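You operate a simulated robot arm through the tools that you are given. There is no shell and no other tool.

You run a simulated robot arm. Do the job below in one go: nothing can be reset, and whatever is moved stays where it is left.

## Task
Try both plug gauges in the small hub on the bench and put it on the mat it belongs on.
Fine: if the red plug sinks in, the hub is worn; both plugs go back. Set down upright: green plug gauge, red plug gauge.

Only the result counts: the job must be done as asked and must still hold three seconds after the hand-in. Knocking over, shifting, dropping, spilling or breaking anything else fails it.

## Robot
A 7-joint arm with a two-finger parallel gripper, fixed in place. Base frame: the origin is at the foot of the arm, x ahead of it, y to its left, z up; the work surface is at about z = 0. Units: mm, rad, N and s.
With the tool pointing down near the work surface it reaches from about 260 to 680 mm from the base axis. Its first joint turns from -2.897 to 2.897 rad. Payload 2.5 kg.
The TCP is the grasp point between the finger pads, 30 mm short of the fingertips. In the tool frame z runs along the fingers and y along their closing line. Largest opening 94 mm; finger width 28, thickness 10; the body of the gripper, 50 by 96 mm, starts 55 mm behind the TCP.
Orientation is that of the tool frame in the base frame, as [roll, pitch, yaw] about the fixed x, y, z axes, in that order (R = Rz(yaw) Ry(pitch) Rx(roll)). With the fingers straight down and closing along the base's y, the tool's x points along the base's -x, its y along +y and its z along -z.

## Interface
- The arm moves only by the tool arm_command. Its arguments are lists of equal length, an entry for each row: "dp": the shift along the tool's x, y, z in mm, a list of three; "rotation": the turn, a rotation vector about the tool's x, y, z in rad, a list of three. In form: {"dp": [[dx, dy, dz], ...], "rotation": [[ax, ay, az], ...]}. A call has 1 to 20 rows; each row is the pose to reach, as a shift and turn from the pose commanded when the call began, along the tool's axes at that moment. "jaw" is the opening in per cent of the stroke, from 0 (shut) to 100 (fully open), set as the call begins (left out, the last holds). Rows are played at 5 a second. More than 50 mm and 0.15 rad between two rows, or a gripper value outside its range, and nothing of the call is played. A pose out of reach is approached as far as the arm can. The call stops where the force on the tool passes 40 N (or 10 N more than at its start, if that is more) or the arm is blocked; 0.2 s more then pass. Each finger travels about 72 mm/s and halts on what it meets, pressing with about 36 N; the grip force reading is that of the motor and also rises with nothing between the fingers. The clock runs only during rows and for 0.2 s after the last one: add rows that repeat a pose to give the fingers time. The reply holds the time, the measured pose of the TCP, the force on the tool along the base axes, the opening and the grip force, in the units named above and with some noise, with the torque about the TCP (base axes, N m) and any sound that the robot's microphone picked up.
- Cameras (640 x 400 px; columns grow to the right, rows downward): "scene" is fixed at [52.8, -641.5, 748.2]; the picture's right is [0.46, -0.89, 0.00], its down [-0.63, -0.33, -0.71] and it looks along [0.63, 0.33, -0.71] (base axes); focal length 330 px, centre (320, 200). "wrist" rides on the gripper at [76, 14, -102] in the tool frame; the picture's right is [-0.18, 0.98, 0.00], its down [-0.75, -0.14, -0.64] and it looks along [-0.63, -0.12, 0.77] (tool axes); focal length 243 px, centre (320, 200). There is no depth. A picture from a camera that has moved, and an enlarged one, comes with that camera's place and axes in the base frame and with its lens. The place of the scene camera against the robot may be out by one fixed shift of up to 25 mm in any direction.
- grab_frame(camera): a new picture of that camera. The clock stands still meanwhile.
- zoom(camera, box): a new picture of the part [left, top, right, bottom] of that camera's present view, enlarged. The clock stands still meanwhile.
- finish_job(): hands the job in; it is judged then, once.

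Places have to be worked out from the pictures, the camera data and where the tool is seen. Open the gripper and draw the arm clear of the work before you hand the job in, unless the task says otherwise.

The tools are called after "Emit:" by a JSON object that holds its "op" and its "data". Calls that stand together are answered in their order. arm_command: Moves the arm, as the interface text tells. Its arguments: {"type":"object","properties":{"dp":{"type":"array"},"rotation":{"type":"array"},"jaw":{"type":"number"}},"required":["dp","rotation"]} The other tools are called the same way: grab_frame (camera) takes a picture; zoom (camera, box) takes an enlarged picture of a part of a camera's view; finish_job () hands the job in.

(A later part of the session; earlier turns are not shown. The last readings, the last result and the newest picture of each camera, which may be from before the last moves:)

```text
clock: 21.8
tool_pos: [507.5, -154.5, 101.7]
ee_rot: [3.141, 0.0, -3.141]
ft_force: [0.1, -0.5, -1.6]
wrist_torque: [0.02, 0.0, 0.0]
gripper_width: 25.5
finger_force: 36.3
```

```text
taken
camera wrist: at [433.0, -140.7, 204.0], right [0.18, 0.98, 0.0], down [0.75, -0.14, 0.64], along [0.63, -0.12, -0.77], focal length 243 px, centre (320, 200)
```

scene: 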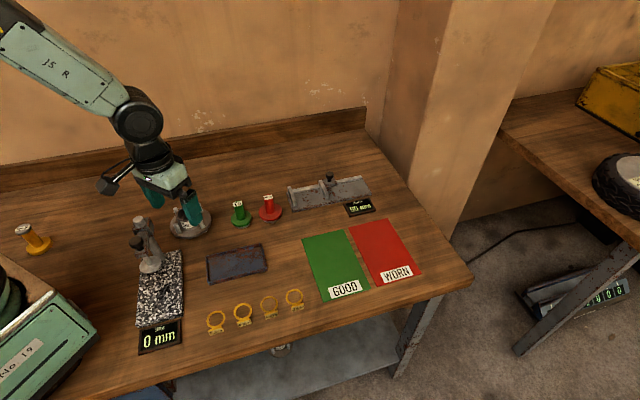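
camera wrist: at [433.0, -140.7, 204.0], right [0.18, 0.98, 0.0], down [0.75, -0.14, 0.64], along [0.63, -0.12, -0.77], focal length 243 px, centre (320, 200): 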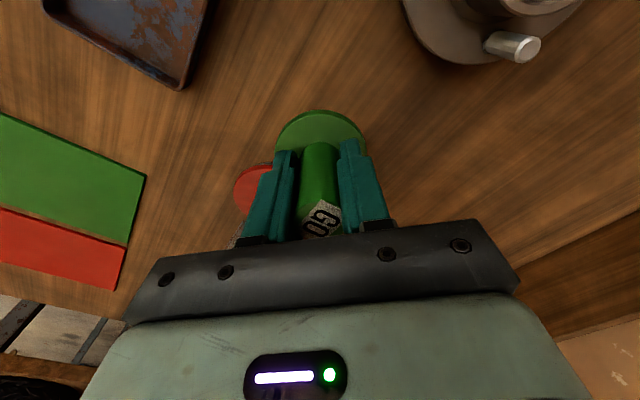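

The grip is holding. I'll raise the plug to about 94 mm clearance and carry it gently over toward the hub axis.

Emit:
{"op": "arm_command", "data": {"dp": [[0, 0, -4], [0, 0, -10], [0, 0, -18], [0, 0, -26], [0, 0, -34], [0, 0, -42], [0, 0, -48], [0, 0, -50], [0, 0, -50]], "rotation": [[0, 0, 0], [0, 0, 0], [0, 0, 0], [0, 0, 0], [0, 0, 0], [0, 0, 0], [0, 0, 0], [0, 0, 0], [0, 0, 0]]}}

Emit:
{"op": "arm_command", "data": {"dp": [[2, 3, 0], [6, 9, 0], [12, 17, 0], [19, 27, 0], [26, 37, 0], [33, 47, 0], [40, 57, 0], [47, 67, 0], [54, 77, 0], [61, 87, 0], [68, 97, 0], [73, 105, 0], [77, 111, 0], [79.7, 114.6, 0], [79.7, 114.6, 0]], "rotation": [[0, 0, 0], [0, 0, 0], [0, 0, 0], [0, 0, 0], [0, 0, 0], [0, 0, 0], [0, 0, 0], [0, 0, 0], [0, 0, 0], [0, 0, 0], [0, 0, 0], [0, 0, 0], [0, 0, 0], [0, 0, 0], [0, 0, 0]]}}

Emit:
{"op": "grab_frame", "data": {"camera": "wrist"}}

Emit:
{"op": "zoom", "data": {"camera": "scene", "box": [150, 130, 250, 250]}}

```text
clock: 23.8
tool_pos: [507.9, -154.2, 151.9]
ee_rot: [3.141, 0.0, -3.14]
ft_force: [-1.0, 0.3, -1.3]
wrist_torque: [0.04, -0.01, 0.0]
gripper_width: 25.3
finger_force: 35.8
```

```text
clock: 27.0
tool_pos: [428.5, -39.5, 152.1]
ee_rot: [-3.141, -0.001, -3.141]
ft_force: [-0.7, -1.0, -1.9]
wrist_torque: [-0.02, 0.03, -0.03]
gripper_width: 25.4
finger_force: 35.5
```

```text
taken
camera wrist: at [352.7, -25.6, 253.9], right [0.18, 0.98, 0.0], down [0.75, -0.14, 0.64], along [0.63, -0.12, -0.77], focal length 243 px, centre (320, 200)
```

wrist: 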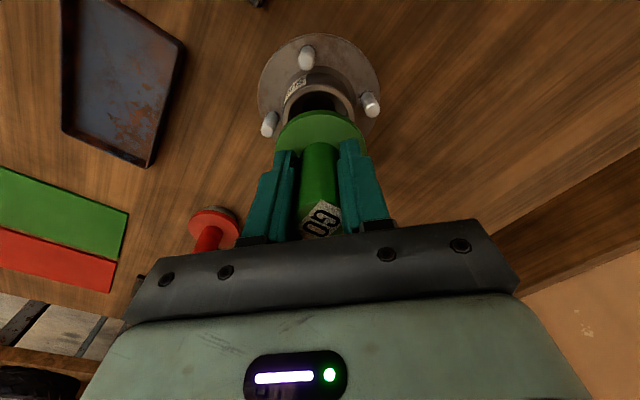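

```text
3.33 times, centred on (200, 190) of scene
camera zoom: at [52.8, -641.5, 748.2], right [0.46, -0.89, 0.0], down [-0.63, -0.33, -0.71], along [0.63, 0.33, -0.71], focal length 1099 px, centre (720, 233)
```

zoom: 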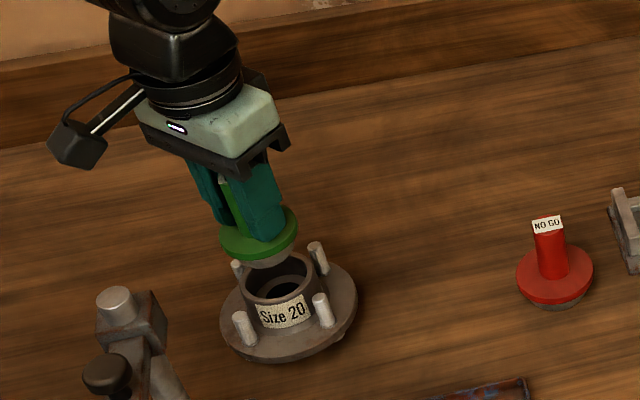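

The plug is above the hub. I'll zoom both views to check the lateral alignment.

Emit:
{"op": "zoom", "data": {"camera": "wrist", "box": [250, 20, 390, 160]}}

Emit:
{"op": "zoom", "data": {"camera": "scene", "box": [200, 180, 270, 245]}}

```text
2.86 times, centred on (320, 90) of wrist
camera zoom: at [352.7, -25.6, 253.9], right [0.18, 0.98, 0.0], down [0.75, -0.14, 0.64], along [0.63, -0.12, -0.77], focal length 693 px, centre (320, 514)
```

zoom: 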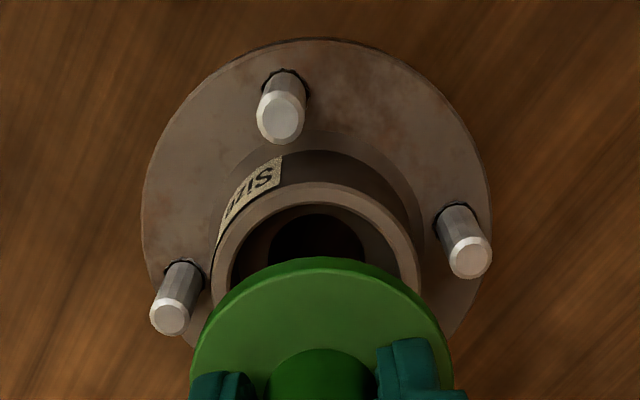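

```text
6.15 times, centred on (235, 212) of scene
camera zoom: at [52.8, -641.5, 748.2], right [0.46, -0.89, 0.0], down [-0.63, -0.33, -0.71], along [0.63, 0.33, -0.71], focal length 2029 px, centre (843, 123)
```

zoom: 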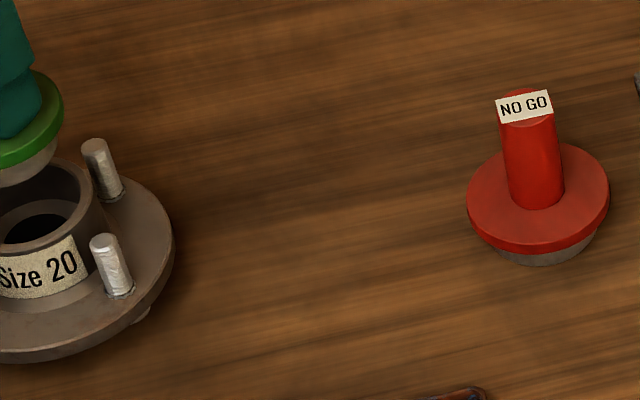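

From the wrist view the hub axis sits about 1 mm toward +x and 1.3 mm toward -y of the plug. I'll correct that while lowering to just above the rim, then look again.

Emit:
{"op": "arm_command", "data": {"dp": [[-1, -1.2, 4], [-1, -1.2, 10], [-1, -1.2, 16], [-1, -1.2, 22], [-1, -1.2, 26], [-1, -1.2, 28], [-1, -1.2, 28]], "rotation": [[0, 0, 0], [0, 0, 0], [0, 0, 0], [0, 0, 0], [0, 0, 0], [0, 0, 0], [0, 0, 0]]}}

Emit:
{"op": "zoom", "data": {"camera": "wrist", "box": [250, 20, 390, 160]}}

Emit:
{"op": "zoom", "data": {"camera": "scene", "box": [160, 180, 220, 245]}}

```text
clock: 28.6
tool_pos: [429.2, -41.7, 125.6]
ee_rot: [-3.141, 0.001, 3.141]
ft_force: [-1.0, 0.7, -1.8]
wrist_torque: [-0.01, 0.03, 0.0]
gripper_width: 25.4
finger_force: 36.0
```

```text
2.86 times, centred on (320, 90) of wrist
camera zoom: at [354.3, -27.4, 226.7], right [0.18, 0.98, 0.0], down [0.75, -0.14, 0.64], along [0.63, -0.12, -0.77], focal length 693 px, centre (320, 514)
```

zoom: 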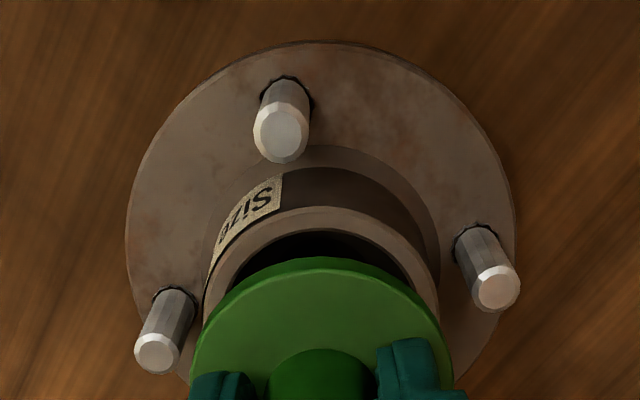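

```text
6.15 times, centred on (190, 212) of scene
camera zoom: at [52.8, -641.5, 748.2], right [0.46, -0.89, 0.0], down [-0.63, -0.33, -0.71], along [0.63, 0.33, -0.71], focal length 2029 px, centre (1120, 123)
```

zoom: 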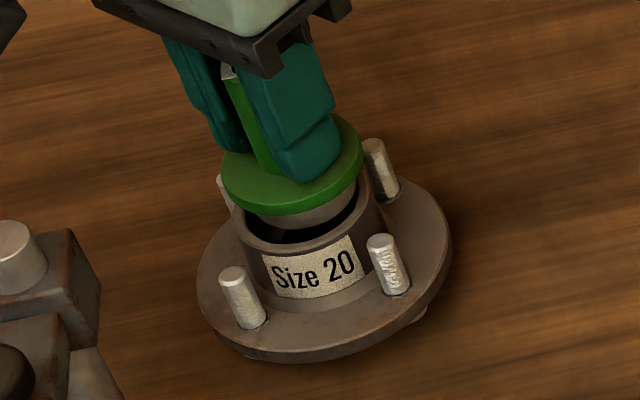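

Column alignment now matches: rim centre about 320.5 against the disc at 321.5, and the edge rows match the predicted x. I'll lower 6 mm gently and read the force.

Emit:
{"op": "arm_command", "data": {"dp": [[0, 0, 1.5], [0, 0, 3], [0, 0, 4.5], [0, 0, 6], [0, 0, 6]], "rotation": [[0, 0, 0], [0, 0, 0], [0, 0, 0], [0, 0, 0], [0, 0, 0]]}}

Emit:
{"op": "zoom", "data": {"camera": "scene", "box": [170, 190, 215, 235]}}

```text
clock: 29.8
tool_pos: [429.3, -40.4, 118.4]
ee_rot: [-3.141, -0.001, 3.14]
ft_force: [-4.9, -1.3, -0.9]
wrist_torque: [-0.05, 0.22, 0.04]
gripper_width: 25.5
finger_force: 36.3
```

```text
8.89 times, centred on (192, 212) of scene
camera zoom: at [52.8, -641.5, 748.2], right [0.46, -0.89, 0.0], down [-0.63, -0.33, -0.71], along [0.63, 0.33, -0.71], focal length 2930 px, centre (1453, 89)
```

zoom: 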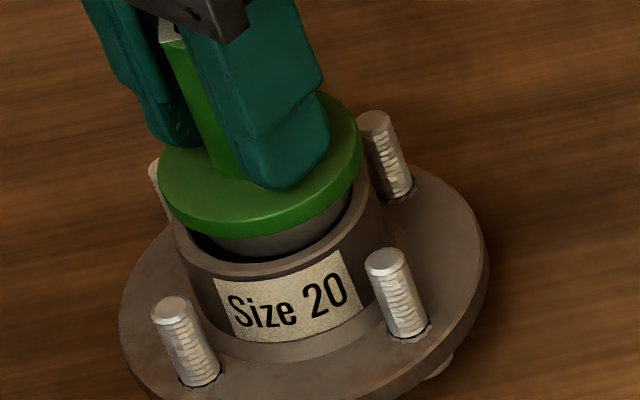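

The plug tip is entering the bore, and a -5 N side force says it is rubbing on the +x side. I'll shift -x by about 0.8 mm and continue.

Emit:
{"op": "arm_command", "data": {"dp": [[0.5, -0.1, 0], [0.9, -0.2, 0], [0.9, -0.2, 0]], "rotation": [[0, 0, 0], [0, 0, 0], [0, 0, 0]]}}

```text
clock: 30.6
tool_pos: [429.2, -40.7, 118.8]
ee_rot: [3.141, 0.002, 3.141]
ft_force: [-0.5, -0.4, -2.4]
wrist_torque: [-0.01, 0.02, 0.02]
gripper_width: 25.1
finger_force: 36.2
```

The side force is gone and only the plug's weight remains. I'll continue lowering.

Emit:
{"op": "arm_command", "data": {"dp": [[0, 0, 1.5], [0, 0, 3], [0, 0, 4.5], [0, 0, 6], [0, 0, 7.5], [0, 0, 9], [0, 0, 9]], "rotation": [[0, 0, 0], [0, 0, 0], [0, 0, 0], [0, 0, 0], [0, 0, 0], [0, 0, 0], [0, 0, 0]]}}

Emit:
{"op": "zoom", "data": {"camera": "scene", "box": [170, 190, 215, 235]}}

```text
clock: 32.2
tool_pos: [427.3, -40.4, 109.0]
ee_rot: [-3.141, 0.0, 3.141]
ft_force: [0.0, 0.0, -1.6]
wrist_torque: [0.0, 0.04, -0.05]
gripper_width: 25.4
finger_force: 35.9
```

```text
8.89 times, centred on (192, 212) of scene
camera zoom: at [52.8, -641.5, 748.2], right [0.46, -0.89, 0.0], down [-0.63, -0.33, -0.71], along [0.63, 0.33, -0.71], focal length 2930 px, centre (1453, 89)
```

zoom: 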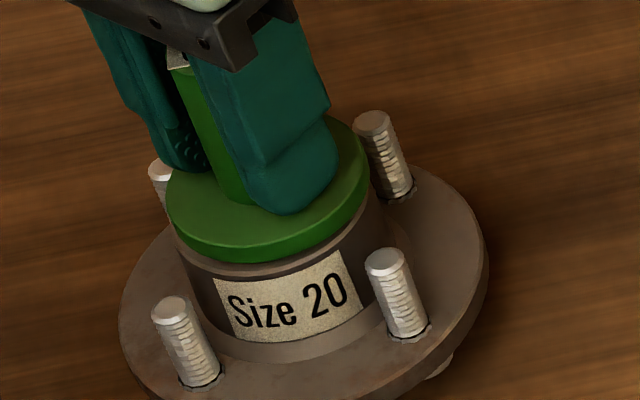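

The green plug slides in freely and its disc is nearly down on the rim. I'll lower until it seats.

Emit:
{"op": "arm_command", "data": {"dp": [[0, 0, 1.5], [0, 0, 3], [0, 0, 4.5], [0, 0, 4.5]], "rotation": [[0, 0, 0], [0, 0, 0], [0, 0, 0], [0, 0, 0]]}}

Emit:
{"op": "zoom", "data": {"camera": "scene", "box": [170, 190, 215, 235]}}

```text
clock: 33.2
tool_pos: [429.3, -41.3, 106.6]
ee_rot: [3.141, 0.003, -3.141]
ft_force: [-9.4, 0.7, 25.5]
wrist_torque: [0.01, 0.04, -0.01]
gripper_width: 25.6
finger_force: 36.3
```

```text
8.89 times, centred on (192, 212) of scene
camera zoom: at [52.8, -641.5, 748.2], right [0.46, -0.89, 0.0], down [-0.63, -0.33, -0.71], along [0.63, 0.33, -0.71], focal length 2930 px, centre (1453, 89)
```

zoom: 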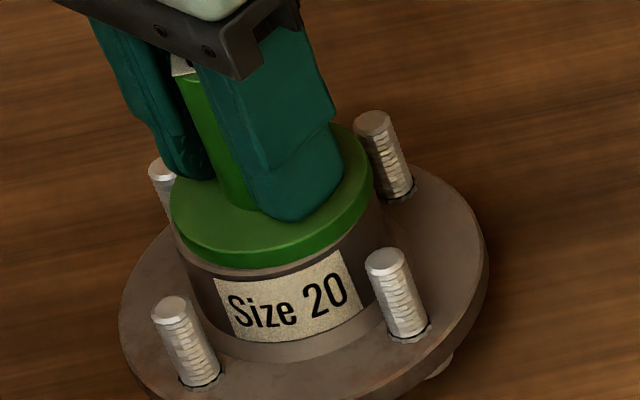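

The green plug is fully seated at 25 N with its disc on the rim, so it goes in. I'll draw it straight back up slowly.

Emit:
{"op": "arm_command", "data": {"dp": [[0, 0, -2], [0, 0, -5], [0, 0, -9], [0, 0, -14], [0, 0, -20], [0, 0, -27], [0, 0, -34], [0, 0, -41], [0, 0, -46], [0, 0, -48], [0, 0, -48]], "rotation": [[0, 0, 0], [0, 0, 0], [0, 0, 0], [0, 0, 0], [0, 0, 0], [0, 0, 0], [0, 0, 0], [0, 0, 0], [0, 0, 0], [0, 0, 0], [0, 0, 0]]}}

Emit:
{"op": "zoom", "data": {"camera": "scene", "box": [150, 150, 250, 250]}}

Emit:
{"op": "grab_frame", "data": {"camera": "wrist"}}

```text
clock: 35.6
tool_pos: [427.7, -40.6, 153.5]
ee_rot: [3.14, -0.001, -3.141]
ft_force: [1.3, 0.2, -2.9]
wrist_torque: [0.0, 0.04, -0.01]
gripper_width: 25.7
finger_force: 36.1
```

```text
4.00 times, centred on (200, 200) of scene
camera zoom: at [52.8, -641.5, 748.2], right [0.46, -0.89, 0.0], down [-0.63, -0.33, -0.71], along [0.63, 0.33, -0.71], focal length 1319 px, centre (800, 200)
```

zoom: 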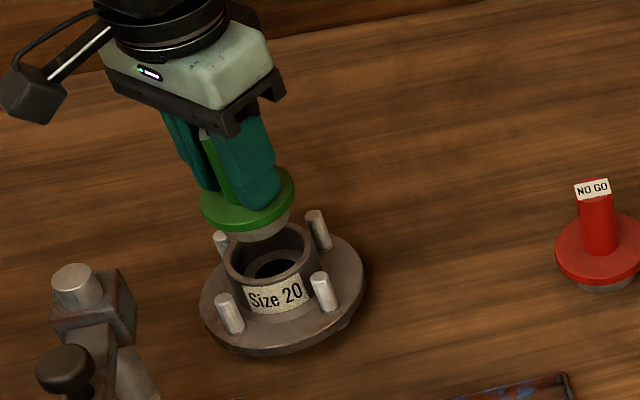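

```text
taken
camera wrist: at [352.8, -27.4, 254.6], right [0.18, 0.98, 0.0], down [0.75, -0.14, 0.64], along [0.63, -0.12, -0.77], focal length 243 px, centre (320, 200)
```

wrist: 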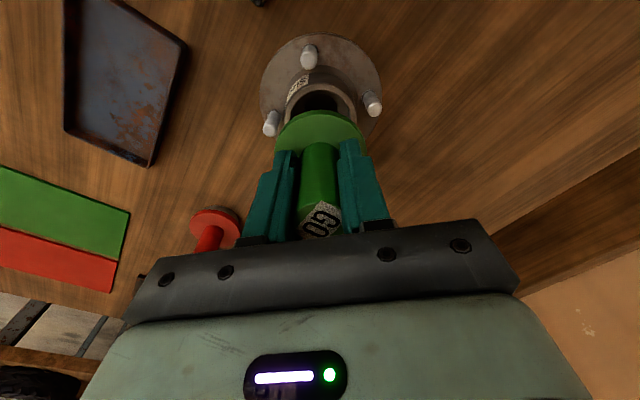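

The plug came out cleanly and is still well gripped. I'll carry it back above its original spot.

Emit:
{"op": "arm_command", "data": {"dp": [[-2, -3, 0], [-6, -9, 0], [-12, -17, 0], [-19, -27, 0], [-26, -37, 0], [-33, -47, 0], [-40, -57, 0], [-47, -67, 0], [-54, -77, 0], [-61, -87, 0], [-68, -97, 0], [-73, -104, 0], [-77, -110, 0], [-79.6, -113.2, 0], [-79.6, -113.2, 0]], "rotation": [[0, 0, 0], [0, 0, 0], [0, 0, 0], [0, 0, 0], [0, 0, 0], [0, 0, 0], [0, 0, 0], [0, 0, 0], [0, 0, 0], [0, 0, 0], [0, 0, 0], [0, 0, 0], [0, 0, 0], [0, 0, 0], [0, 0, 0]]}}

Emit:
{"op": "arm_command", "data": {"dp": [[0, 0, 5], [0, 0, 13], [0, 0, 22], [0, 0, 32], [0, 0, 42], [0, 0, 52], [0, 0, 62], [0, 0, 71], [0, 0, 79], [0, 0, 84], [0, 0, 87], [0, 0, 88], [0, 0, 88]], "rotation": [[0, 0, 0], [0, 0, 0], [0, 0, 0], [0, 0, 0], [0, 0, 0], [0, 0, 0], [0, 0, 0], [0, 0, 0], [0, 0, 0], [0, 0, 0], [0, 0, 0], [0, 0, 0], [0, 0, 0]]}}

Emit:
{"op": "zoom", "data": {"camera": "scene", "box": [215, 180, 295, 235]}}

```text
clock: 38.8
tool_pos: [507.2, -154.0, 153.3]
ee_rot: [3.142, -0.001, 3.141]
ft_force: [0.6, 0.3, -2.0]
wrist_torque: [0.01, -0.01, 0.0]
gripper_width: 25.4
finger_force: 36.1
```

```text
clock: 41.6
tool_pos: [507.1, -153.7, 64.6]
ee_rot: [3.141, 0.0, 3.141]
ft_force: [-0.5, 0.0, -2.5]
wrist_torque: [0.01, -0.03, -0.04]
gripper_width: 25.3
finger_force: 35.9
```

```text
7.27 times, centred on (255, 208) of scene
camera zoom: at [52.8, -641.5, 748.2], right [0.46, -0.89, 0.0], down [-0.63, -0.33, -0.71], along [0.63, 0.33, -0.71], focal length 2398 px, centre (793, 146)
```

zoom: 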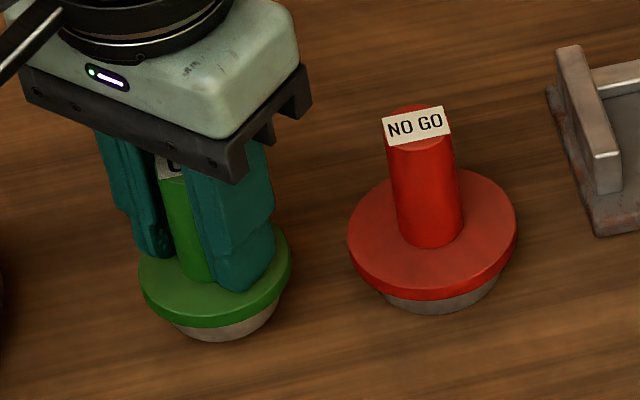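

The plug is about 6 mm above its spot and roughly 1.3 mm off along the scene's right axis. I'll correct by about (+0.6,-1.1) mm and lower to touch down.

Emit:
{"op": "arm_command", "data": {"dp": [[-0.6, -1.1, 0.5], [-0.6, -1.1, 2], [-0.6, -1.1, 3.5], [-0.6, -1.1, 5], [-0.6, -1.1, 6], [-0.6, -1.1, 6]], "rotation": [[0, 0, 0], [0, 0, 0], [0, 0, 0], [0, 0, 0], [0, 0, 0], [0, 0, 0]]}}

```text
clock: 43.0
tool_pos: [507.7, -155.5, 60.0]
ee_rot: [-3.141, 0.0, -3.141]
ft_force: [0.2, 0.0, -2.7]
wrist_torque: [0.0, 0.01, -0.01]
gripper_width: 25.5
finger_force: 36.3
```

The load is still hanging at about 2.5 N, so I'll creep down another couple of mm to find the table.

Emit:
{"op": "arm_command", "data": {"dp": [[0, 0, 0.7], [0, 0, 1.4], [0, 0, 1.4]], "rotation": [[0, 0, 0], [0, 0, 0], [0, 0, 0]]}}

```text
clock: 43.8
tool_pos: [509.0, -155.8, 57.0]
ee_rot: [3.141, -0.001, -3.141]
ft_force: [0.2, -0.4, -3.0]
wrist_torque: [0.02, -0.02, 0.01]
gripper_width: 25.4
finger_force: 35.9
```

Still hanging, because the seating press pushed the plug up slightly in the grip. I'll continue in small steps.

Emit:
{"op": "arm_command", "data": {"dp": [[0, 0, 0.7], [0, 0, 1.4], [0, 0, 2.0], [0, 0, 2.0]], "rotation": [[0, 0, 0], [0, 0, 0], [0, 0, 0], [0, 0, 0]]}}

Emit:
{"op": "zoom", "data": {"camera": "scene", "box": [215, 180, 295, 235]}}

```text
clock: 44.8
tool_pos: [509.1, -156.2, 57.1]
ee_rot: [-3.141, 0.002, 3.141]
ft_force: [-8.2, -2.2, 26.2]
wrist_torque: [0.02, 0.13, 0.0]
gripper_width: 25.4
finger_force: 35.9
```

```text
7.27 times, centred on (255, 208) of scene
camera zoom: at [52.8, -641.5, 748.2], right [0.46, -0.89, 0.0], down [-0.63, -0.33, -0.71], along [0.63, 0.33, -0.71], focal length 2398 px, centre (793, 146)
```

zoom: 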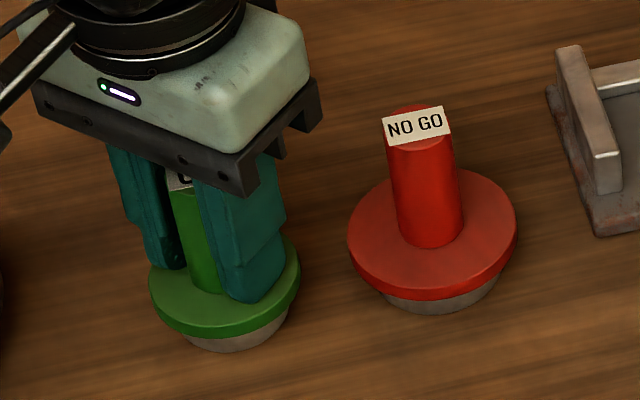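

It has touched down firmly at 26 N, within about 1 mm of its original place. I'll unload about 2 mm and check the force before opening.

Emit:
{"op": "arm_command", "data": {"dp": [[0, 0, -1], [0, 0, -1.9], [0, 0, -1.9]], "rotation": [[0, 0, 0], [0, 0, 0], [0, 0, 0]]}}

```text
clock: 45.6
tool_pos: [508.5, -155.3, 57.4]
ee_rot: [3.141, -0.001, -3.139]
ft_force: [2.2, -1.0, 2.6]
wrist_torque: [-0.08, -0.17, -0.03]
gripper_width: 25.5
finger_force: 36.0
```

It's nearly unloaded. I'll open the fingers wide and check that the plug stays upright.

Emit:
{"op": "arm_command", "data": {"dp": [[0, 0, 0], [0, 0, 0], [0, 0, 0]], "rotation": [[0, 0, 0], [0, 0, 0], [0, 0, 0]], "jaw": 70}}

Emit:
{"op": "zoom", "data": {"camera": "scene", "box": [215, 180, 295, 235]}}

Emit:
{"op": "grab_frame", "data": {"camera": "wrist"}}

```text
clock: 46.4
tool_pos: [508.8, -154.5, 57.9]
ee_rot: [3.141, 0.001, 3.141]
ft_force: [-0.5, -0.3, 0.1]
wrist_torque: [-0.01, 0.0, -0.03]
gripper_width: 65.8
finger_force: 0.0
```

```text
7.27 times, centred on (255, 208) of scene
camera zoom: at [52.8, -641.5, 748.2], right [0.46, -0.89, 0.0], down [-0.63, -0.33, -0.71], along [0.63, 0.33, -0.71], focal length 2398 px, centre (793, 146)
```

zoom: 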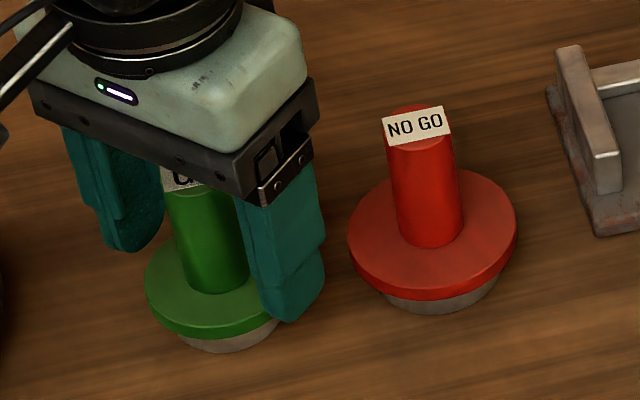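

```text
taken
camera wrist: at [433.2, -141.6, 159.0], right [0.18, 0.98, 0.0], down [0.75, -0.14, 0.64], along [0.63, -0.12, -0.77], focal length 243 px, centre (320, 200)
```

wrist: 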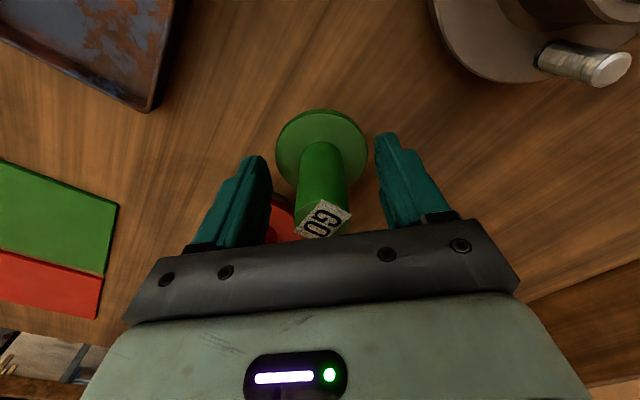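

The green plug stands upright at its original pixel position. I'll rise clear of it and move over the red handle.

Emit:
{"op": "arm_command", "data": {"dp": [[0, 0, -15], [0, 0, -35], [0, 0, -55], [0, 0, -75], [0, 0, -75]], "rotation": [[0, 0, 0], [0, 0, 0], [0, 0, 0], [0, 0, 0], [0, 0, 0]]}}

Emit:
{"op": "arm_command", "data": {"dp": [[-15, -15, 0], [-30, -30, 0], [-45, -45, 0], [-60.2, -59.9, 0], [-60.2, -59.9, 0]], "rotation": [[0, 0, 0], [0, 0, 0], [0, 0, 0], [0, 0, 0], [0, 0, 0]]}}

Emit:
{"op": "grab_frame", "data": {"camera": "wrist"}}

Emit:
{"op": "zoom", "data": {"camera": "wrist", "box": [240, 80, 400, 220]}}

Emit:
{"op": "zoom", "data": {"camera": "scene", "box": [215, 180, 295, 235]}}

```text
clock: 47.6
tool_pos: [507.9, -156.0, 132.1]
ee_rot: [3.141, 0.001, -3.141]
ft_force: [-1.5, -0.9, -0.3]
wrist_torque: [-0.04, 0.01, -0.02]
gripper_width: 65.6
finger_force: 0.0
```

```text
clock: 48.8
tool_pos: [568.3, -215.0, 132.9]
ee_rot: [-3.141, 0.0, 3.141]
ft_force: [0.0, 0.1, 0.6]
wrist_torque: [0.02, 0.02, -0.03]
gripper_width: 65.8
finger_force: 0.2
```

```text
taken
camera wrist: at [493.1, -201.9, 234.4], right [0.18, 0.98, 0.0], down [0.75, -0.14, 0.64], along [0.63, -0.12, -0.77], focal length 243 px, centre (320, 200)
```

wrist: 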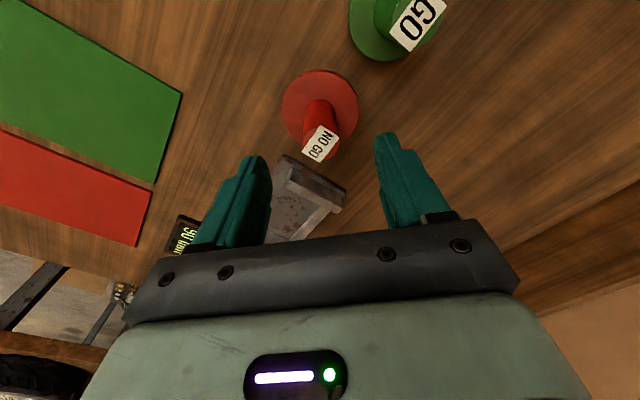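

```text
2.86 times, centred on (320, 150) of wrist
camera zoom: at [493.1, -201.9, 234.4], right [0.18, 0.98, 0.0], down [0.75, -0.14, 0.64], along [0.63, -0.12, -0.77], focal length 693 px, centre (320, 343)
```

zoom: 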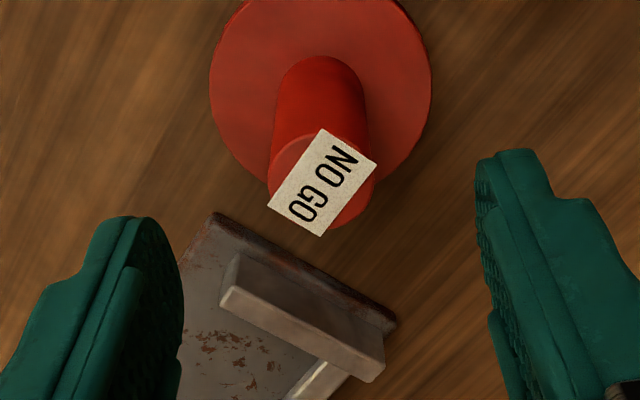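

```text
7.27 times, centred on (255, 208) of scene
camera zoom: at [52.8, -641.5, 748.2], right [0.46, -0.89, 0.0], down [-0.63, -0.33, -0.71], along [0.63, 0.33, -0.71], focal length 2398 px, centre (793, 146)
```

zoom: 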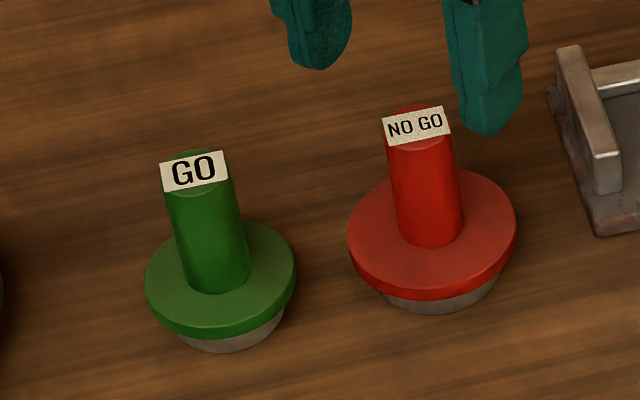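

The green plug's outline matches its original exactly. The red handle is within 0.6 mm of the TCP axis, and the fixture beyond it is clear. I'll descend and grip.

Emit:
{"op": "arm_command", "data": {"dp": [[0.1, 0.5, 18], [0.2, 0.5, 36], [0.3, 0.5, 54], [0.3, 0.5, 68], [0.3, 0.5, 74], [0.3, 0.5, 74]], "rotation": [[0, 0, 0], [0, 0, 0], [0, 0, 0], [0, 0, 0], [0, 0, 0], [0, 0, 0]]}}

Emit:
{"op": "arm_command", "data": {"dp": [[0, 0, 0], [0, 0, 0], [0, 0, 0], [0, 0, 0], [0, 0, 0]], "rotation": [[0, 0, 0], [0, 0, 0], [0, 0, 0], [0, 0, 0], [0, 0, 0]], "jaw": 0}}

Emit:
{"op": "zoom", "data": {"camera": "wrist", "box": [250, 70, 390, 240]}}

Emit:
{"op": "zoom", "data": {"camera": "scene", "box": [215, 170, 295, 235]}}

```text
clock: 50.2
tool_pos: [568.5, -214.7, 58.5]
ee_rot: [3.141, -0.001, -3.142]
ft_force: [0.3, -0.1, 0.2]
wrist_torque: [0.03, 0.0, 0.02]
gripper_width: 65.6
finger_force: 0.2
```

```text
clock: 51.4
tool_pos: [567.6, -215.3, 58.6]
ee_rot: [3.14, 0.0, 3.141]
ft_force: [-0.5, 0.4, -0.8]
wrist_torque: [0.03, 0.01, 0.04]
gripper_width: 25.7
finger_force: 36.2
```

```text
2.35 times, centred on (320, 155) of wrist
camera zoom: at [493.0, -201.6, 160.4], right [0.18, 0.98, 0.0], down [0.75, -0.14, 0.64], along [0.63, -0.12, -0.77], focal length 571 px, centre (320, 306)
```

zoom: 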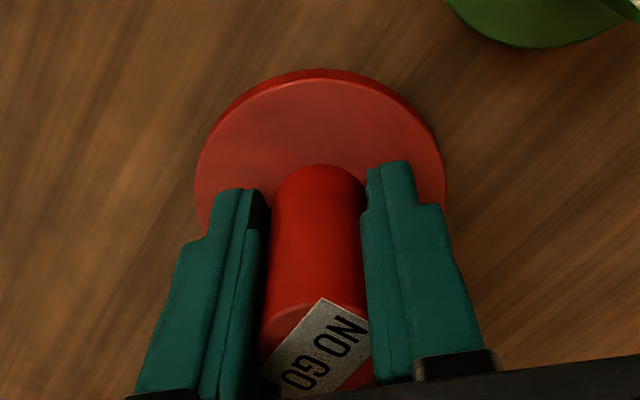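

```text
6.15 times, centred on (255, 202) of scene
camera zoom: at [52.8, -641.5, 748.2], right [0.46, -0.89, 0.0], down [-0.63, -0.33, -0.71], along [0.63, 0.33, -0.71], focal length 2029 px, centre (720, 185)
```

zoom: 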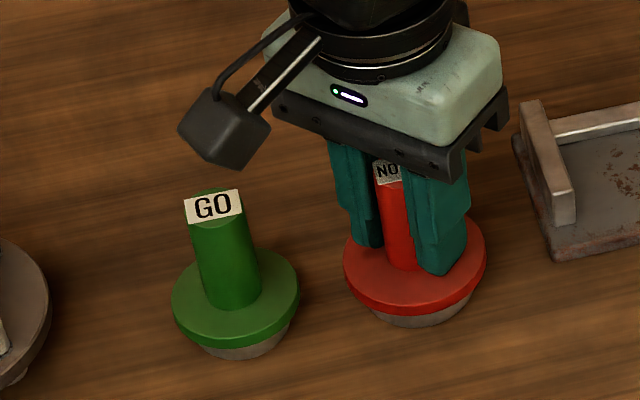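

The red plug is gripped at mid-handle. I'll lift slowly, 3 mm per row, and check for slip.

Emit:
{"op": "arm_command", "data": {"dp": [[0, 0, -3], [0, 0, -6], [0, 0, -9], [0, 0, -12], [0, 0, -15], [0, 0, -15]], "rotation": [[0, 0, 0], [0, 0, 0], [0, 0, 0], [0, 0, 0], [0, 0, 0], [0, 0, 0]]}}

Emit:
{"op": "zoom", "data": {"camera": "wrist", "box": [250, 70, 390, 240]}}

```text
clock: 52.8
tool_pos: [567.7, -214.3, 72.7]
ee_rot: [-3.141, 0.001, 3.141]
ft_force: [0.4, -0.2, -2.4]
wrist_torque: [-0.05, 0.0, -0.02]
gripper_width: 25.6
finger_force: 36.2
```

```text
2.35 times, centred on (320, 155) of wrist
camera zoom: at [493.1, -200.9, 175.5], right [0.18, 0.98, 0.0], down [0.75, -0.14, 0.64], along [0.63, -0.12, -0.77], focal length 571 px, centre (320, 306)
```

zoom: 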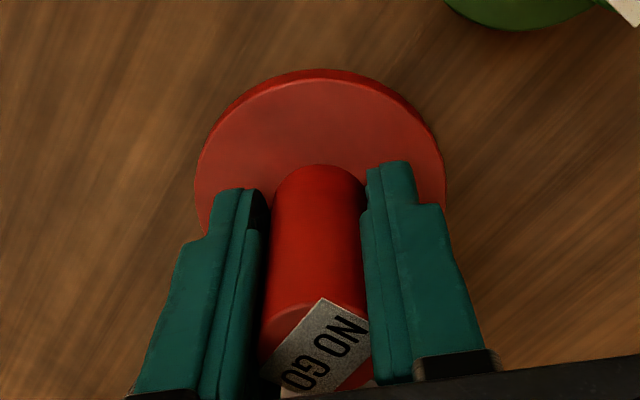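

No slip. I'll raise the red plug to about 112 mm, well above the green handle, moving gently.

Emit:
{"op": "arm_command", "data": {"dp": [[0, 0, -4], [0, 0, -10], [0, 0, -17], [0, 0, -25], [0, 0, -33], [0, 0, -41], [0, 0, -49], [0, 0, -57], [0, 0, -65], [0, 0, -73], [0, 0, -81], [0, 0, -88], [0, 0, -94], [0, 0, -97], [0, 0, -97]], "rotation": [[0, 0, 0], [0, 0, 0], [0, 0, 0], [0, 0, 0], [0, 0, 0], [0, 0, 0], [0, 0, 0], [0, 0, 0], [0, 0, 0], [0, 0, 0], [0, 0, 0], [0, 0, 0], [0, 0, 0], [0, 0, 0], [0, 0, 0]]}}

Emit:
{"op": "grab_frame", "data": {"camera": "wrist"}}

```text
clock: 56.0
tool_pos: [569.0, -215.2, 170.3]
ee_rot: [-3.14, 0.0, -3.14]
ft_force: [0.5, -0.8, -2.6]
wrist_torque: [-0.01, -0.02, 0.02]
gripper_width: 25.4
finger_force: 36.5
```

```text
taken
camera wrist: at [493.4, -200.6, 272.6], right [0.18, 0.98, 0.0], down [0.75, -0.14, 0.64], along [0.63, -0.12, -0.77], focal length 243 px, centre (320, 200)
```

wrist: 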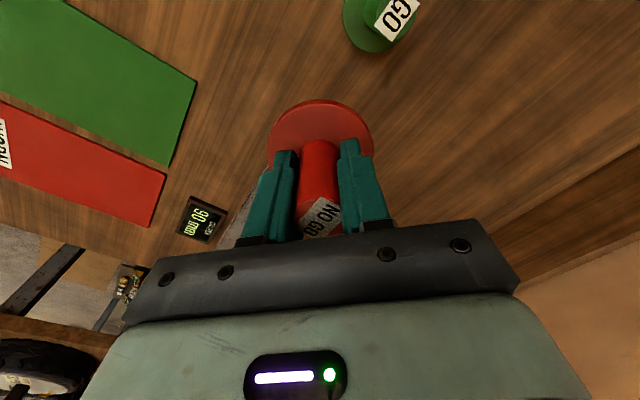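

It's holding firm. I'll travel in y first and then in x, to keep the path off the green plug.

Emit:
{"op": "arm_command", "data": {"dp": [[0, 3, 0], [0, 9, 0], [0, 18, 0], [0, 28, 0], [0, 38, 0], [0, 49, 0], [0, 60, 0], [0, 71, 0], [0, 82, 0], [0, 93, 0], [0, 104, 0], [0, 115, 0], [0, 126, 0], [0, 137, 0], [0, 148, 0], [0, 158, 0], [0, 166, 0], [0, 171, 0], [0, 173.7, 0], [0, 173.7, 0]], "rotation": [[0, 0, 0], [0, 0, 0], [0, 0, 0], [0, 0, 0], [0, 0, 0], [0, 0, 0], [0, 0, 0], [0, 0, 0], [0, 0, 0], [0, 0, 0], [0, 0, 0], [0, 0, 0], [0, 0, 0], [0, 0, 0], [0, 0, 0], [0, 0, 0], [0, 0, 0], [0, 0, 0], [0, 0, 0], [0, 0, 0]]}}

Emit:
{"op": "arm_command", "data": {"dp": [[3, 0, 0], [9, 0, 0], [18, 0, 0], [28, 0, 0], [38, 0, 0], [48, 0, 0], [58, 0, 0], [68, 0, 0], [78, 0, 0], [88, 0, 0], [98, 0, 0], [108, 0, 0], [118, 0, 0], [127, 0, 0], [134, 0, 0], [138, 0, 0], [140.1, 0, 0], [140.1, 0, 0]], "rotation": [[0, 0, 0], [0, 0, 0], [0, 0, 0], [0, 0, 0], [0, 0, 0], [0, 0, 0], [0, 0, 0], [0, 0, 0], [0, 0, 0], [0, 0, 0], [0, 0, 0], [0, 0, 0], [0, 0, 0], [0, 0, 0], [0, 0, 0], [0, 0, 0], [0, 0, 0], [0, 0, 0]]}}

Emit:
{"op": "zoom", "data": {"camera": "wrist", "box": [250, 20, 390, 160]}}

Emit:
{"op": "zoom", "data": {"camera": "scene", "box": [150, 150, 280, 250]}}

```text
clock: 60.2
tool_pos: [568.6, -41.1, 171.6]
ee_rot: [-3.141, 0.0, 3.141]
ft_force: [-0.2, 1.1, -2.3]
wrist_torque: [-0.01, 0.01, -0.03]
gripper_width: 25.3
finger_force: 35.9
```

```text
clock: 64.0
tool_pos: [428.1, -41.2, 171.0]
ee_rot: [-3.141, 0.001, 3.141]
ft_force: [-0.2, -0.2, -1.9]
wrist_torque: [-0.01, 0.03, 0.01]
gripper_width: 25.2
finger_force: 35.7
```

```text
2.86 times, centred on (320, 90) of wrist
camera zoom: at [353.0, -27.4, 272.5], right [0.18, 0.98, 0.0], down [0.75, -0.14, 0.64], along [0.63, -0.12, -0.77], focal length 693 px, centre (320, 514)
```

zoom: 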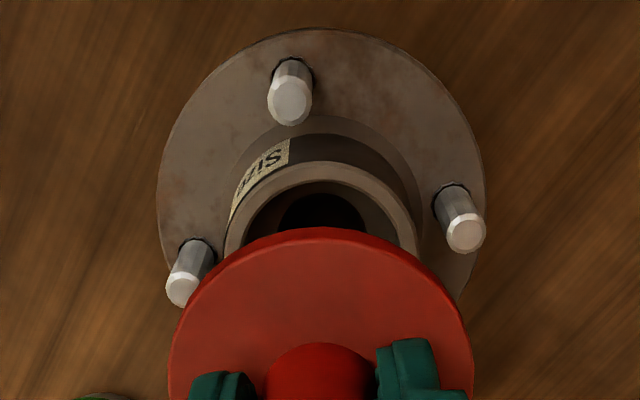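

```text
4.00 times, centred on (215, 200) of scene
camera zoom: at [52.8, -641.5, 748.2], right [0.46, -0.89, 0.0], down [-0.63, -0.33, -0.71], along [0.63, 0.33, -0.71], focal length 1319 px, centre (740, 200)
```

zoom: 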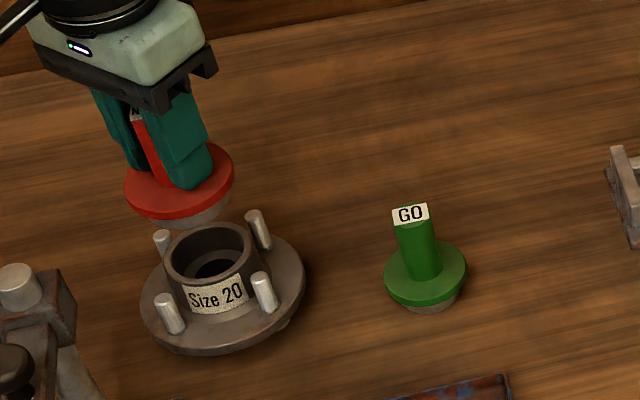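

Alignment looks the same as for the green insertion. I'll lower the red plug to just above the rim.

Emit:
{"op": "arm_command", "data": {"dp": [[0, 0, 4], [0, 0, 10], [0, 0, 17], [0, 0, 24], [0, 0, 31], [0, 0, 37], [0, 0, 42], [0, 0, 45], [0, 0, 45]], "rotation": [[0, 0, 0], [0, 0, 0], [0, 0, 0], [0, 0, 0], [0, 0, 0], [0, 0, 0], [0, 0, 0], [0, 0, 0], [0, 0, 0]]}}

Emit:
{"op": "zoom", "data": {"camera": "wrist", "box": [250, 20, 390, 160]}}

Emit:
{"op": "zoom", "data": {"camera": "scene", "box": [170, 190, 215, 235]}}

```text
clock: 66.0
tool_pos: [428.2, -41.1, 125.0]
ee_rot: [3.141, 0.0, 3.141]
ft_force: [0.7, 0.4, -1.9]
wrist_torque: [0.02, -0.03, -0.04]
gripper_width: 25.3
finger_force: 36.2
```

```text
2.86 times, centred on (320, 90) of wrist
camera zoom: at [352.7, -27.1, 226.9], right [0.18, 0.98, 0.0], down [0.75, -0.14, 0.64], along [0.63, -0.12, -0.77], focal length 693 px, centre (320, 514)
```

zoom: 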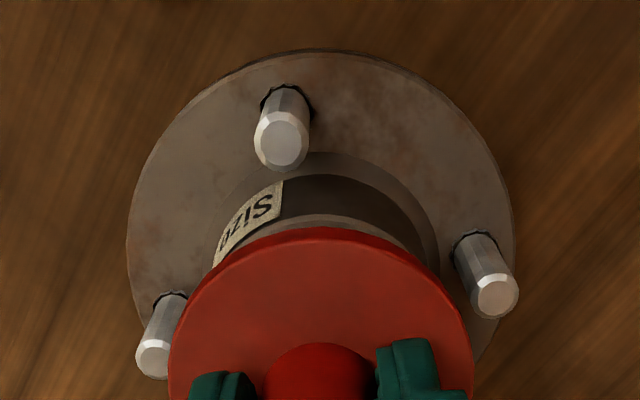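

```text
8.89 times, centred on (192, 212) of scene
camera zoom: at [52.8, -641.5, 748.2], right [0.46, -0.89, 0.0], down [-0.63, -0.33, -0.71], along [0.63, 0.33, -0.71], focal length 2930 px, centre (1453, 89)
```

zoom: 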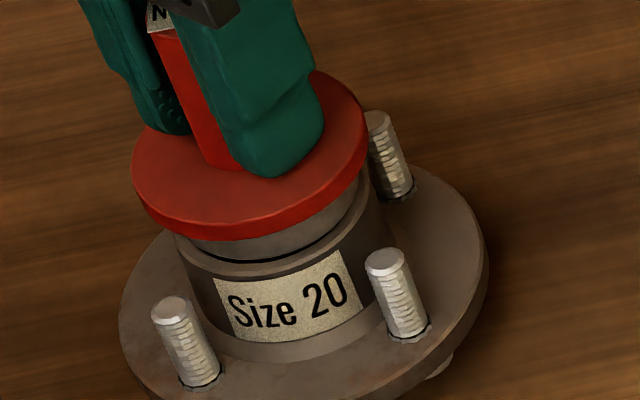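

The red gauge end is visibly larger and sits just above the rim. I'll lower it 5 mm and read the force.

Emit:
{"op": "arm_command", "data": {"dp": [[0, 0, 1.5], [0, 0, 3], [0, 0, 4], [0, 0, 5], [0, 0, 5]], "rotation": [[0, 0, 0], [0, 0, 0], [0, 0, 0], [0, 0, 0], [0, 0, 0]]}}

Emit:
{"op": "zoom", "data": {"camera": "scene", "box": [170, 190, 215, 235]}}

```text
clock: 67.2
tool_pos: [429.7, -42.3, 121.9]
ee_rot: [-3.141, 0.004, 3.14]
ft_force: [-1.8, 0.5, 5.5]
wrist_torque: [-0.13, 0.07, -0.05]
gripper_width: 25.4
finger_force: 36.2
stopped in row 5: the force on the tool passed its limit at 41 N (the readings are from after the stop); the commanded pose is now the measured one
```

```text
8.89 times, centred on (192, 212) of scene
camera zoom: at [52.8, -641.5, 748.2], right [0.46, -0.89, 0.0], down [-0.63, -0.33, -0.71], along [0.63, 0.33, -0.71], focal length 2930 px, centre (1453, 89)
```

zoom: 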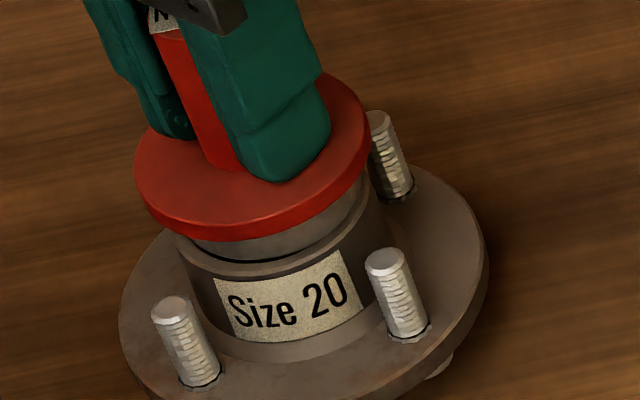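

The plug stopped on the rim at 41 N with its bottom at about z≈63, so it has not entered. Before calling it a no-go I need to rule out misalignment, so I'll zoom in.

Emit:
{"op": "zoom", "data": {"camera": "scene", "box": [180, 200, 216, 224]}}

Emit:
{"op": "zoom", "data": {"camera": "wrist", "box": [250, 60, 390, 200]}}

```text
16.00 times, centred on (198, 212) of scene
camera zoom: at [52.8, -641.5, 748.2], right [0.46, -0.89, 0.0], down [-0.63, -0.33, -0.71], along [0.63, 0.33, -0.71], focal length 5274 px, centre (2272, 8)
```

zoom: 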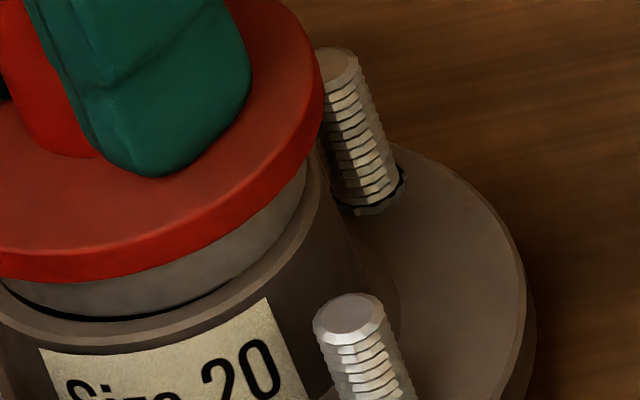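

```text
2.86 times, centred on (320, 130) of wrist
camera zoom: at [353.6, -27.2, 223.4], right [0.18, 0.98, 0.0], down [0.75, -0.14, 0.64], along [0.63, -0.12, -0.76], focal length 693 px, centre (320, 400)
```

zoom: 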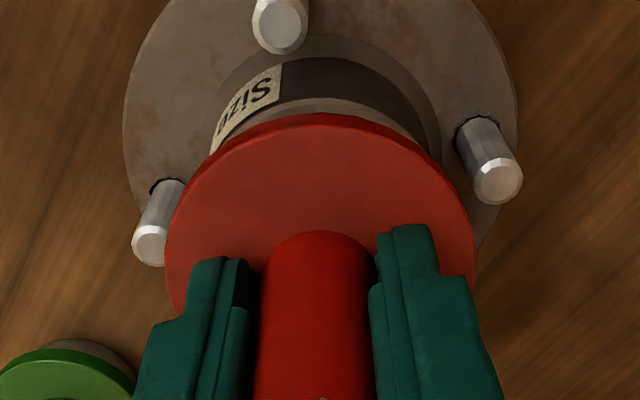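

A dark gap shows only at the front-left of the bore, so the plug sits too far toward +x. I'll lift slightly, shift -x by 1.5 and +y by 0.5, and press gently again.

Emit:
{"op": "arm_command", "data": {"dp": [[0, 0, -1.5], [0.8, 0.3, -1.5], [1.5, 0.5, -1.5], [1.5, 0.5, 0], [1.5, 0.5, 1], [1.5, 0.5, 2], [1.5, 0.5, 2]], "rotation": [[0, 0, 0], [0, 0, 0], [0, 0, 0], [0, 0, 0], [0, 0, 0], [0, 0, 0], [0, 0, 0]]}}

Emit:
{"op": "zoom", "data": {"camera": "scene", "box": [174, 195, 216, 226]}}

```text
clock: 68.5
tool_pos: [427.4, -40.5, 122.9]
ee_rot: [-3.14, 0.004, 3.141]
ft_force: [-0.8, -0.2, 6.0]
wrist_torque: [0.0, 0.26, -0.03]
gripper_width: 25.5
finger_force: 35.5
stopped in row 6: the force on the tool passed its limit at 44 N (the readings are from after the stop); the commanded pose is now the measured one
```

```text
12.90 times, centred on (195, 210) of scene
camera zoom: at [52.8, -641.5, 748.2], right [0.46, -0.89, 0.0], down [-0.63, -0.33, -0.71], along [0.63, 0.33, -0.71], focal length 4254 px, centre (1933, 64)
```

zoom: 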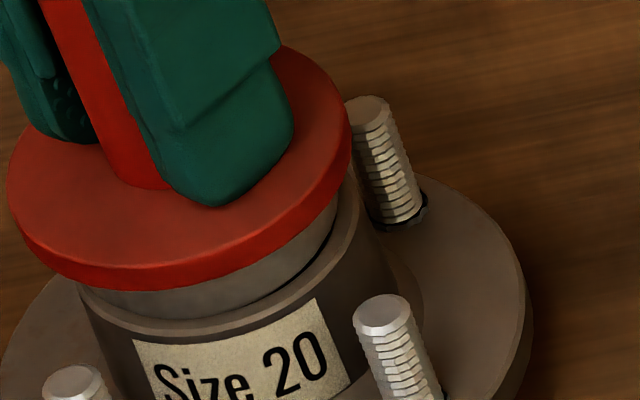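

Now the gap has moved to the right side, so I overshot. The centre lies in between, so I'll shift back part-way and press again in finer steps.

Emit:
{"op": "arm_command", "data": {"dp": [[0, 0, -1.5], [-0.3, -0.2, -1.5], [-0.6, -0.4, -1.5], [-0.6, -0.4, -0.5], [-0.6, -0.4, 0.3], [-0.6, -0.4, 1], [-0.6, -0.4, 1]], "rotation": [[0, 0, 0], [0, 0, 0], [0, 0, 0], [0, 0, 0], [0, 0, 0], [0, 0, 0], [0, 0, 0]]}}

Emit:
{"op": "zoom", "data": {"camera": "scene", "box": [174, 195, 216, 226]}}

```text
clock: 70.1
tool_pos: [428.0, -41.2, 121.5]
ee_rot: [3.141, 0.004, -3.141]
ft_force: [-1.1, 0.4, 5.4]
wrist_torque: [0.03, 0.26, 0.01]
gripper_width: 25.3
finger_force: 35.8
stopped in row 7: the force on the tool passed its limit at 43 N (the readings are from after the stop); the commanded pose is now the measured one
```

```text
12.90 times, centred on (195, 210) of scene
camera zoom: at [52.8, -641.5, 748.2], right [0.46, -0.89, 0.0], down [-0.63, -0.33, -0.71], along [0.63, 0.33, -0.71], focal length 4254 px, centre (1933, 64)
```

zoom: 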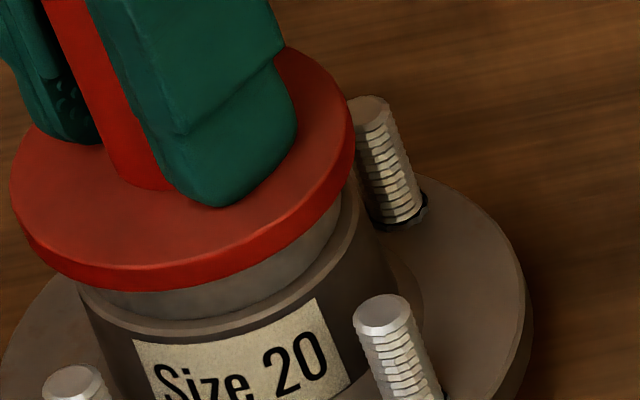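

With the plug centred there's no gap on either side and it still stops at the rim at 43 N. To be sure, I'll slide a small spiral around this centre under light contact, which would let it drop in if it fitted.

Emit:
{"op": "arm_command", "data": {"dp": [[0, 0, 0.2], [0.5, 0, 0.3], [0.35, 0.35, 0.3], [0, 0.5, 0.3], [-0.35, 0.35, 0.3], [-0.5, 0, 0.3], [-0.35, -0.35, 0.3], [0, -0.5, 0.3], [0.35, -0.35, 0.3], [0.9, 0, 0.3], [0.65, 0.65, 0.3], [0, 0.9, 0.3], [-0.65, 0.65, 0.3], [-0.9, 0, 0.3], [-0.65, -0.65, 0.3], [0, -0.9, 0.3], [0.65, -0.65, 0.3], [0.3, -0.3, 0.3], [0, 0, 0.3]], "rotation": [[0, 0, 0], [0, 0, 0], [0, 0, 0], [0, 0, 0], [0, 0, 0], [0, 0, 0], [0, 0, 0], [0, 0, 0], [0, 0, 0], [0, 0, 0], [0, 0, 0], [0, 0, 0], [0, 0, 0], [0, 0, 0], [0, 0, 0], [0, 0, 0], [0, 0, 0], [0, 0, 0], [0, 0, 0]]}}

Emit:
{"op": "zoom", "data": {"camera": "scene", "box": [174, 195, 216, 226]}}

```text
clock: 74.1
tool_pos: [427.4, -40.9, 121.5]
ee_rot: [-3.141, 0.004, 3.141]
ft_force: [-6.5, 4.5, 39.4]
wrist_torque: [0.22, 1.23, -0.06]
gripper_width: 25.2
finger_force: 36.1
```

```text
12.90 times, centred on (195, 210) of scene
camera zoom: at [52.8, -641.5, 748.2], right [0.46, -0.89, 0.0], down [-0.63, -0.33, -0.71], along [0.63, 0.33, -0.71], focal length 4254 px, centre (1933, 64)
```

zoom: 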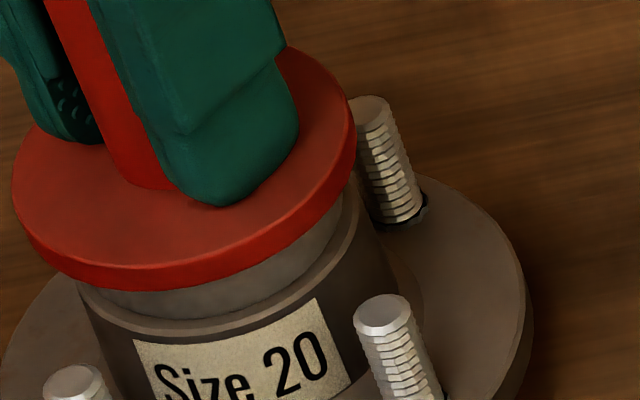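

There was no drop anywhere in the spiral under a steady 39 N. As an independent check, I'll lift the red plug about 35 mm and compare its diameter with the bore in one picture.

Emit:
{"op": "arm_command", "data": {"dp": [[0, 0, -1], [0, 0, -3], [0, 0, -7], [0, 0, -12], [0, 0, -18], [0, 0, -25], [0, 0, -31], [0, 0, -35], [0, 0, -35]], "rotation": [[0, 0, 0], [0, 0, 0], [0, 0, 0], [0, 0, 0], [0, 0, 0], [0, 0, 0], [0, 0, 0], [0, 0, 0], [0, 0, 0]]}}

Emit:
{"op": "zoom", "data": {"camera": "scene", "box": [160, 175, 220, 235]}}

Emit:
{"op": "zoom", "data": {"camera": "scene", "box": [170, 190, 212, 221]}}

Emit:
{"op": "grab_frame", "data": {"camera": "wrist"}}

```text
clock: 76.1
tool_pos: [426.5, -40.6, 156.8]
ee_rot: [-3.141, 0.001, -3.141]
ft_force: [-0.7, -0.2, -1.8]
wrist_torque: [-0.03, 0.05, 0.03]
gripper_width: 25.2
finger_force: 36.3
```

```text
6.67 times, centred on (190, 205) of scene
camera zoom: at [52.8, -641.5, 748.2], right [0.46, -0.89, 0.0], down [-0.63, -0.33, -0.71], along [0.63, 0.33, -0.71], focal length 2198 px, centre (1187, 167)
```

zoom: 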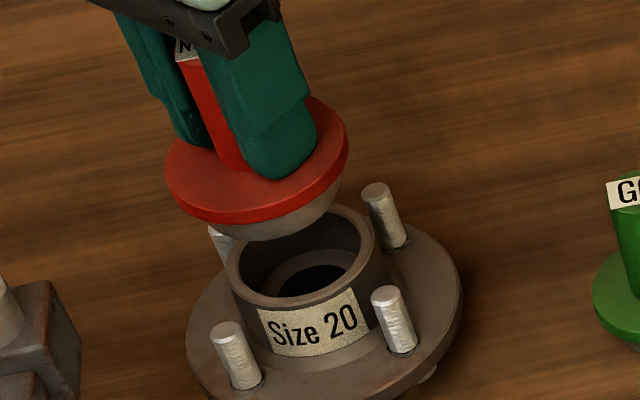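

```text
12.90 times, centred on (191, 206) of scene
camera zoom: at [52.8, -641.5, 748.2], right [0.46, -0.89, 0.0], down [-0.63, -0.33, -0.71], along [0.63, 0.33, -0.71], focal length 4254 px, centre (1984, 129)
```

zoom: 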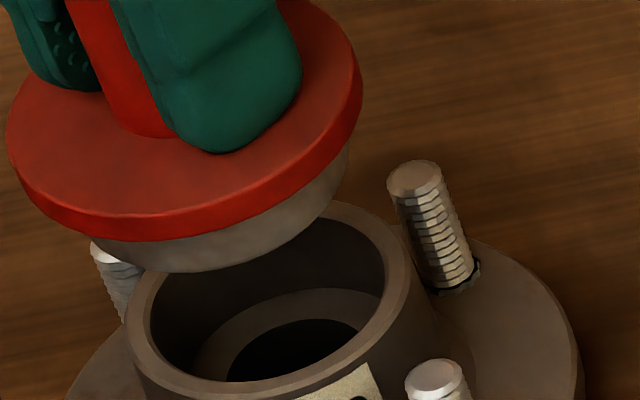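

```text
taken
camera wrist: at [351.4, -27.6, 258.1], right [0.18, 0.98, 0.0], down [0.75, -0.14, 0.64], along [0.63, -0.12, -0.76], focal length 243 px, centre (320, 200)
```

wrist: 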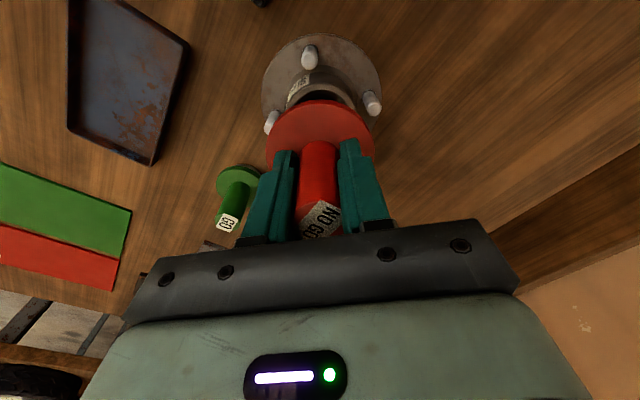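

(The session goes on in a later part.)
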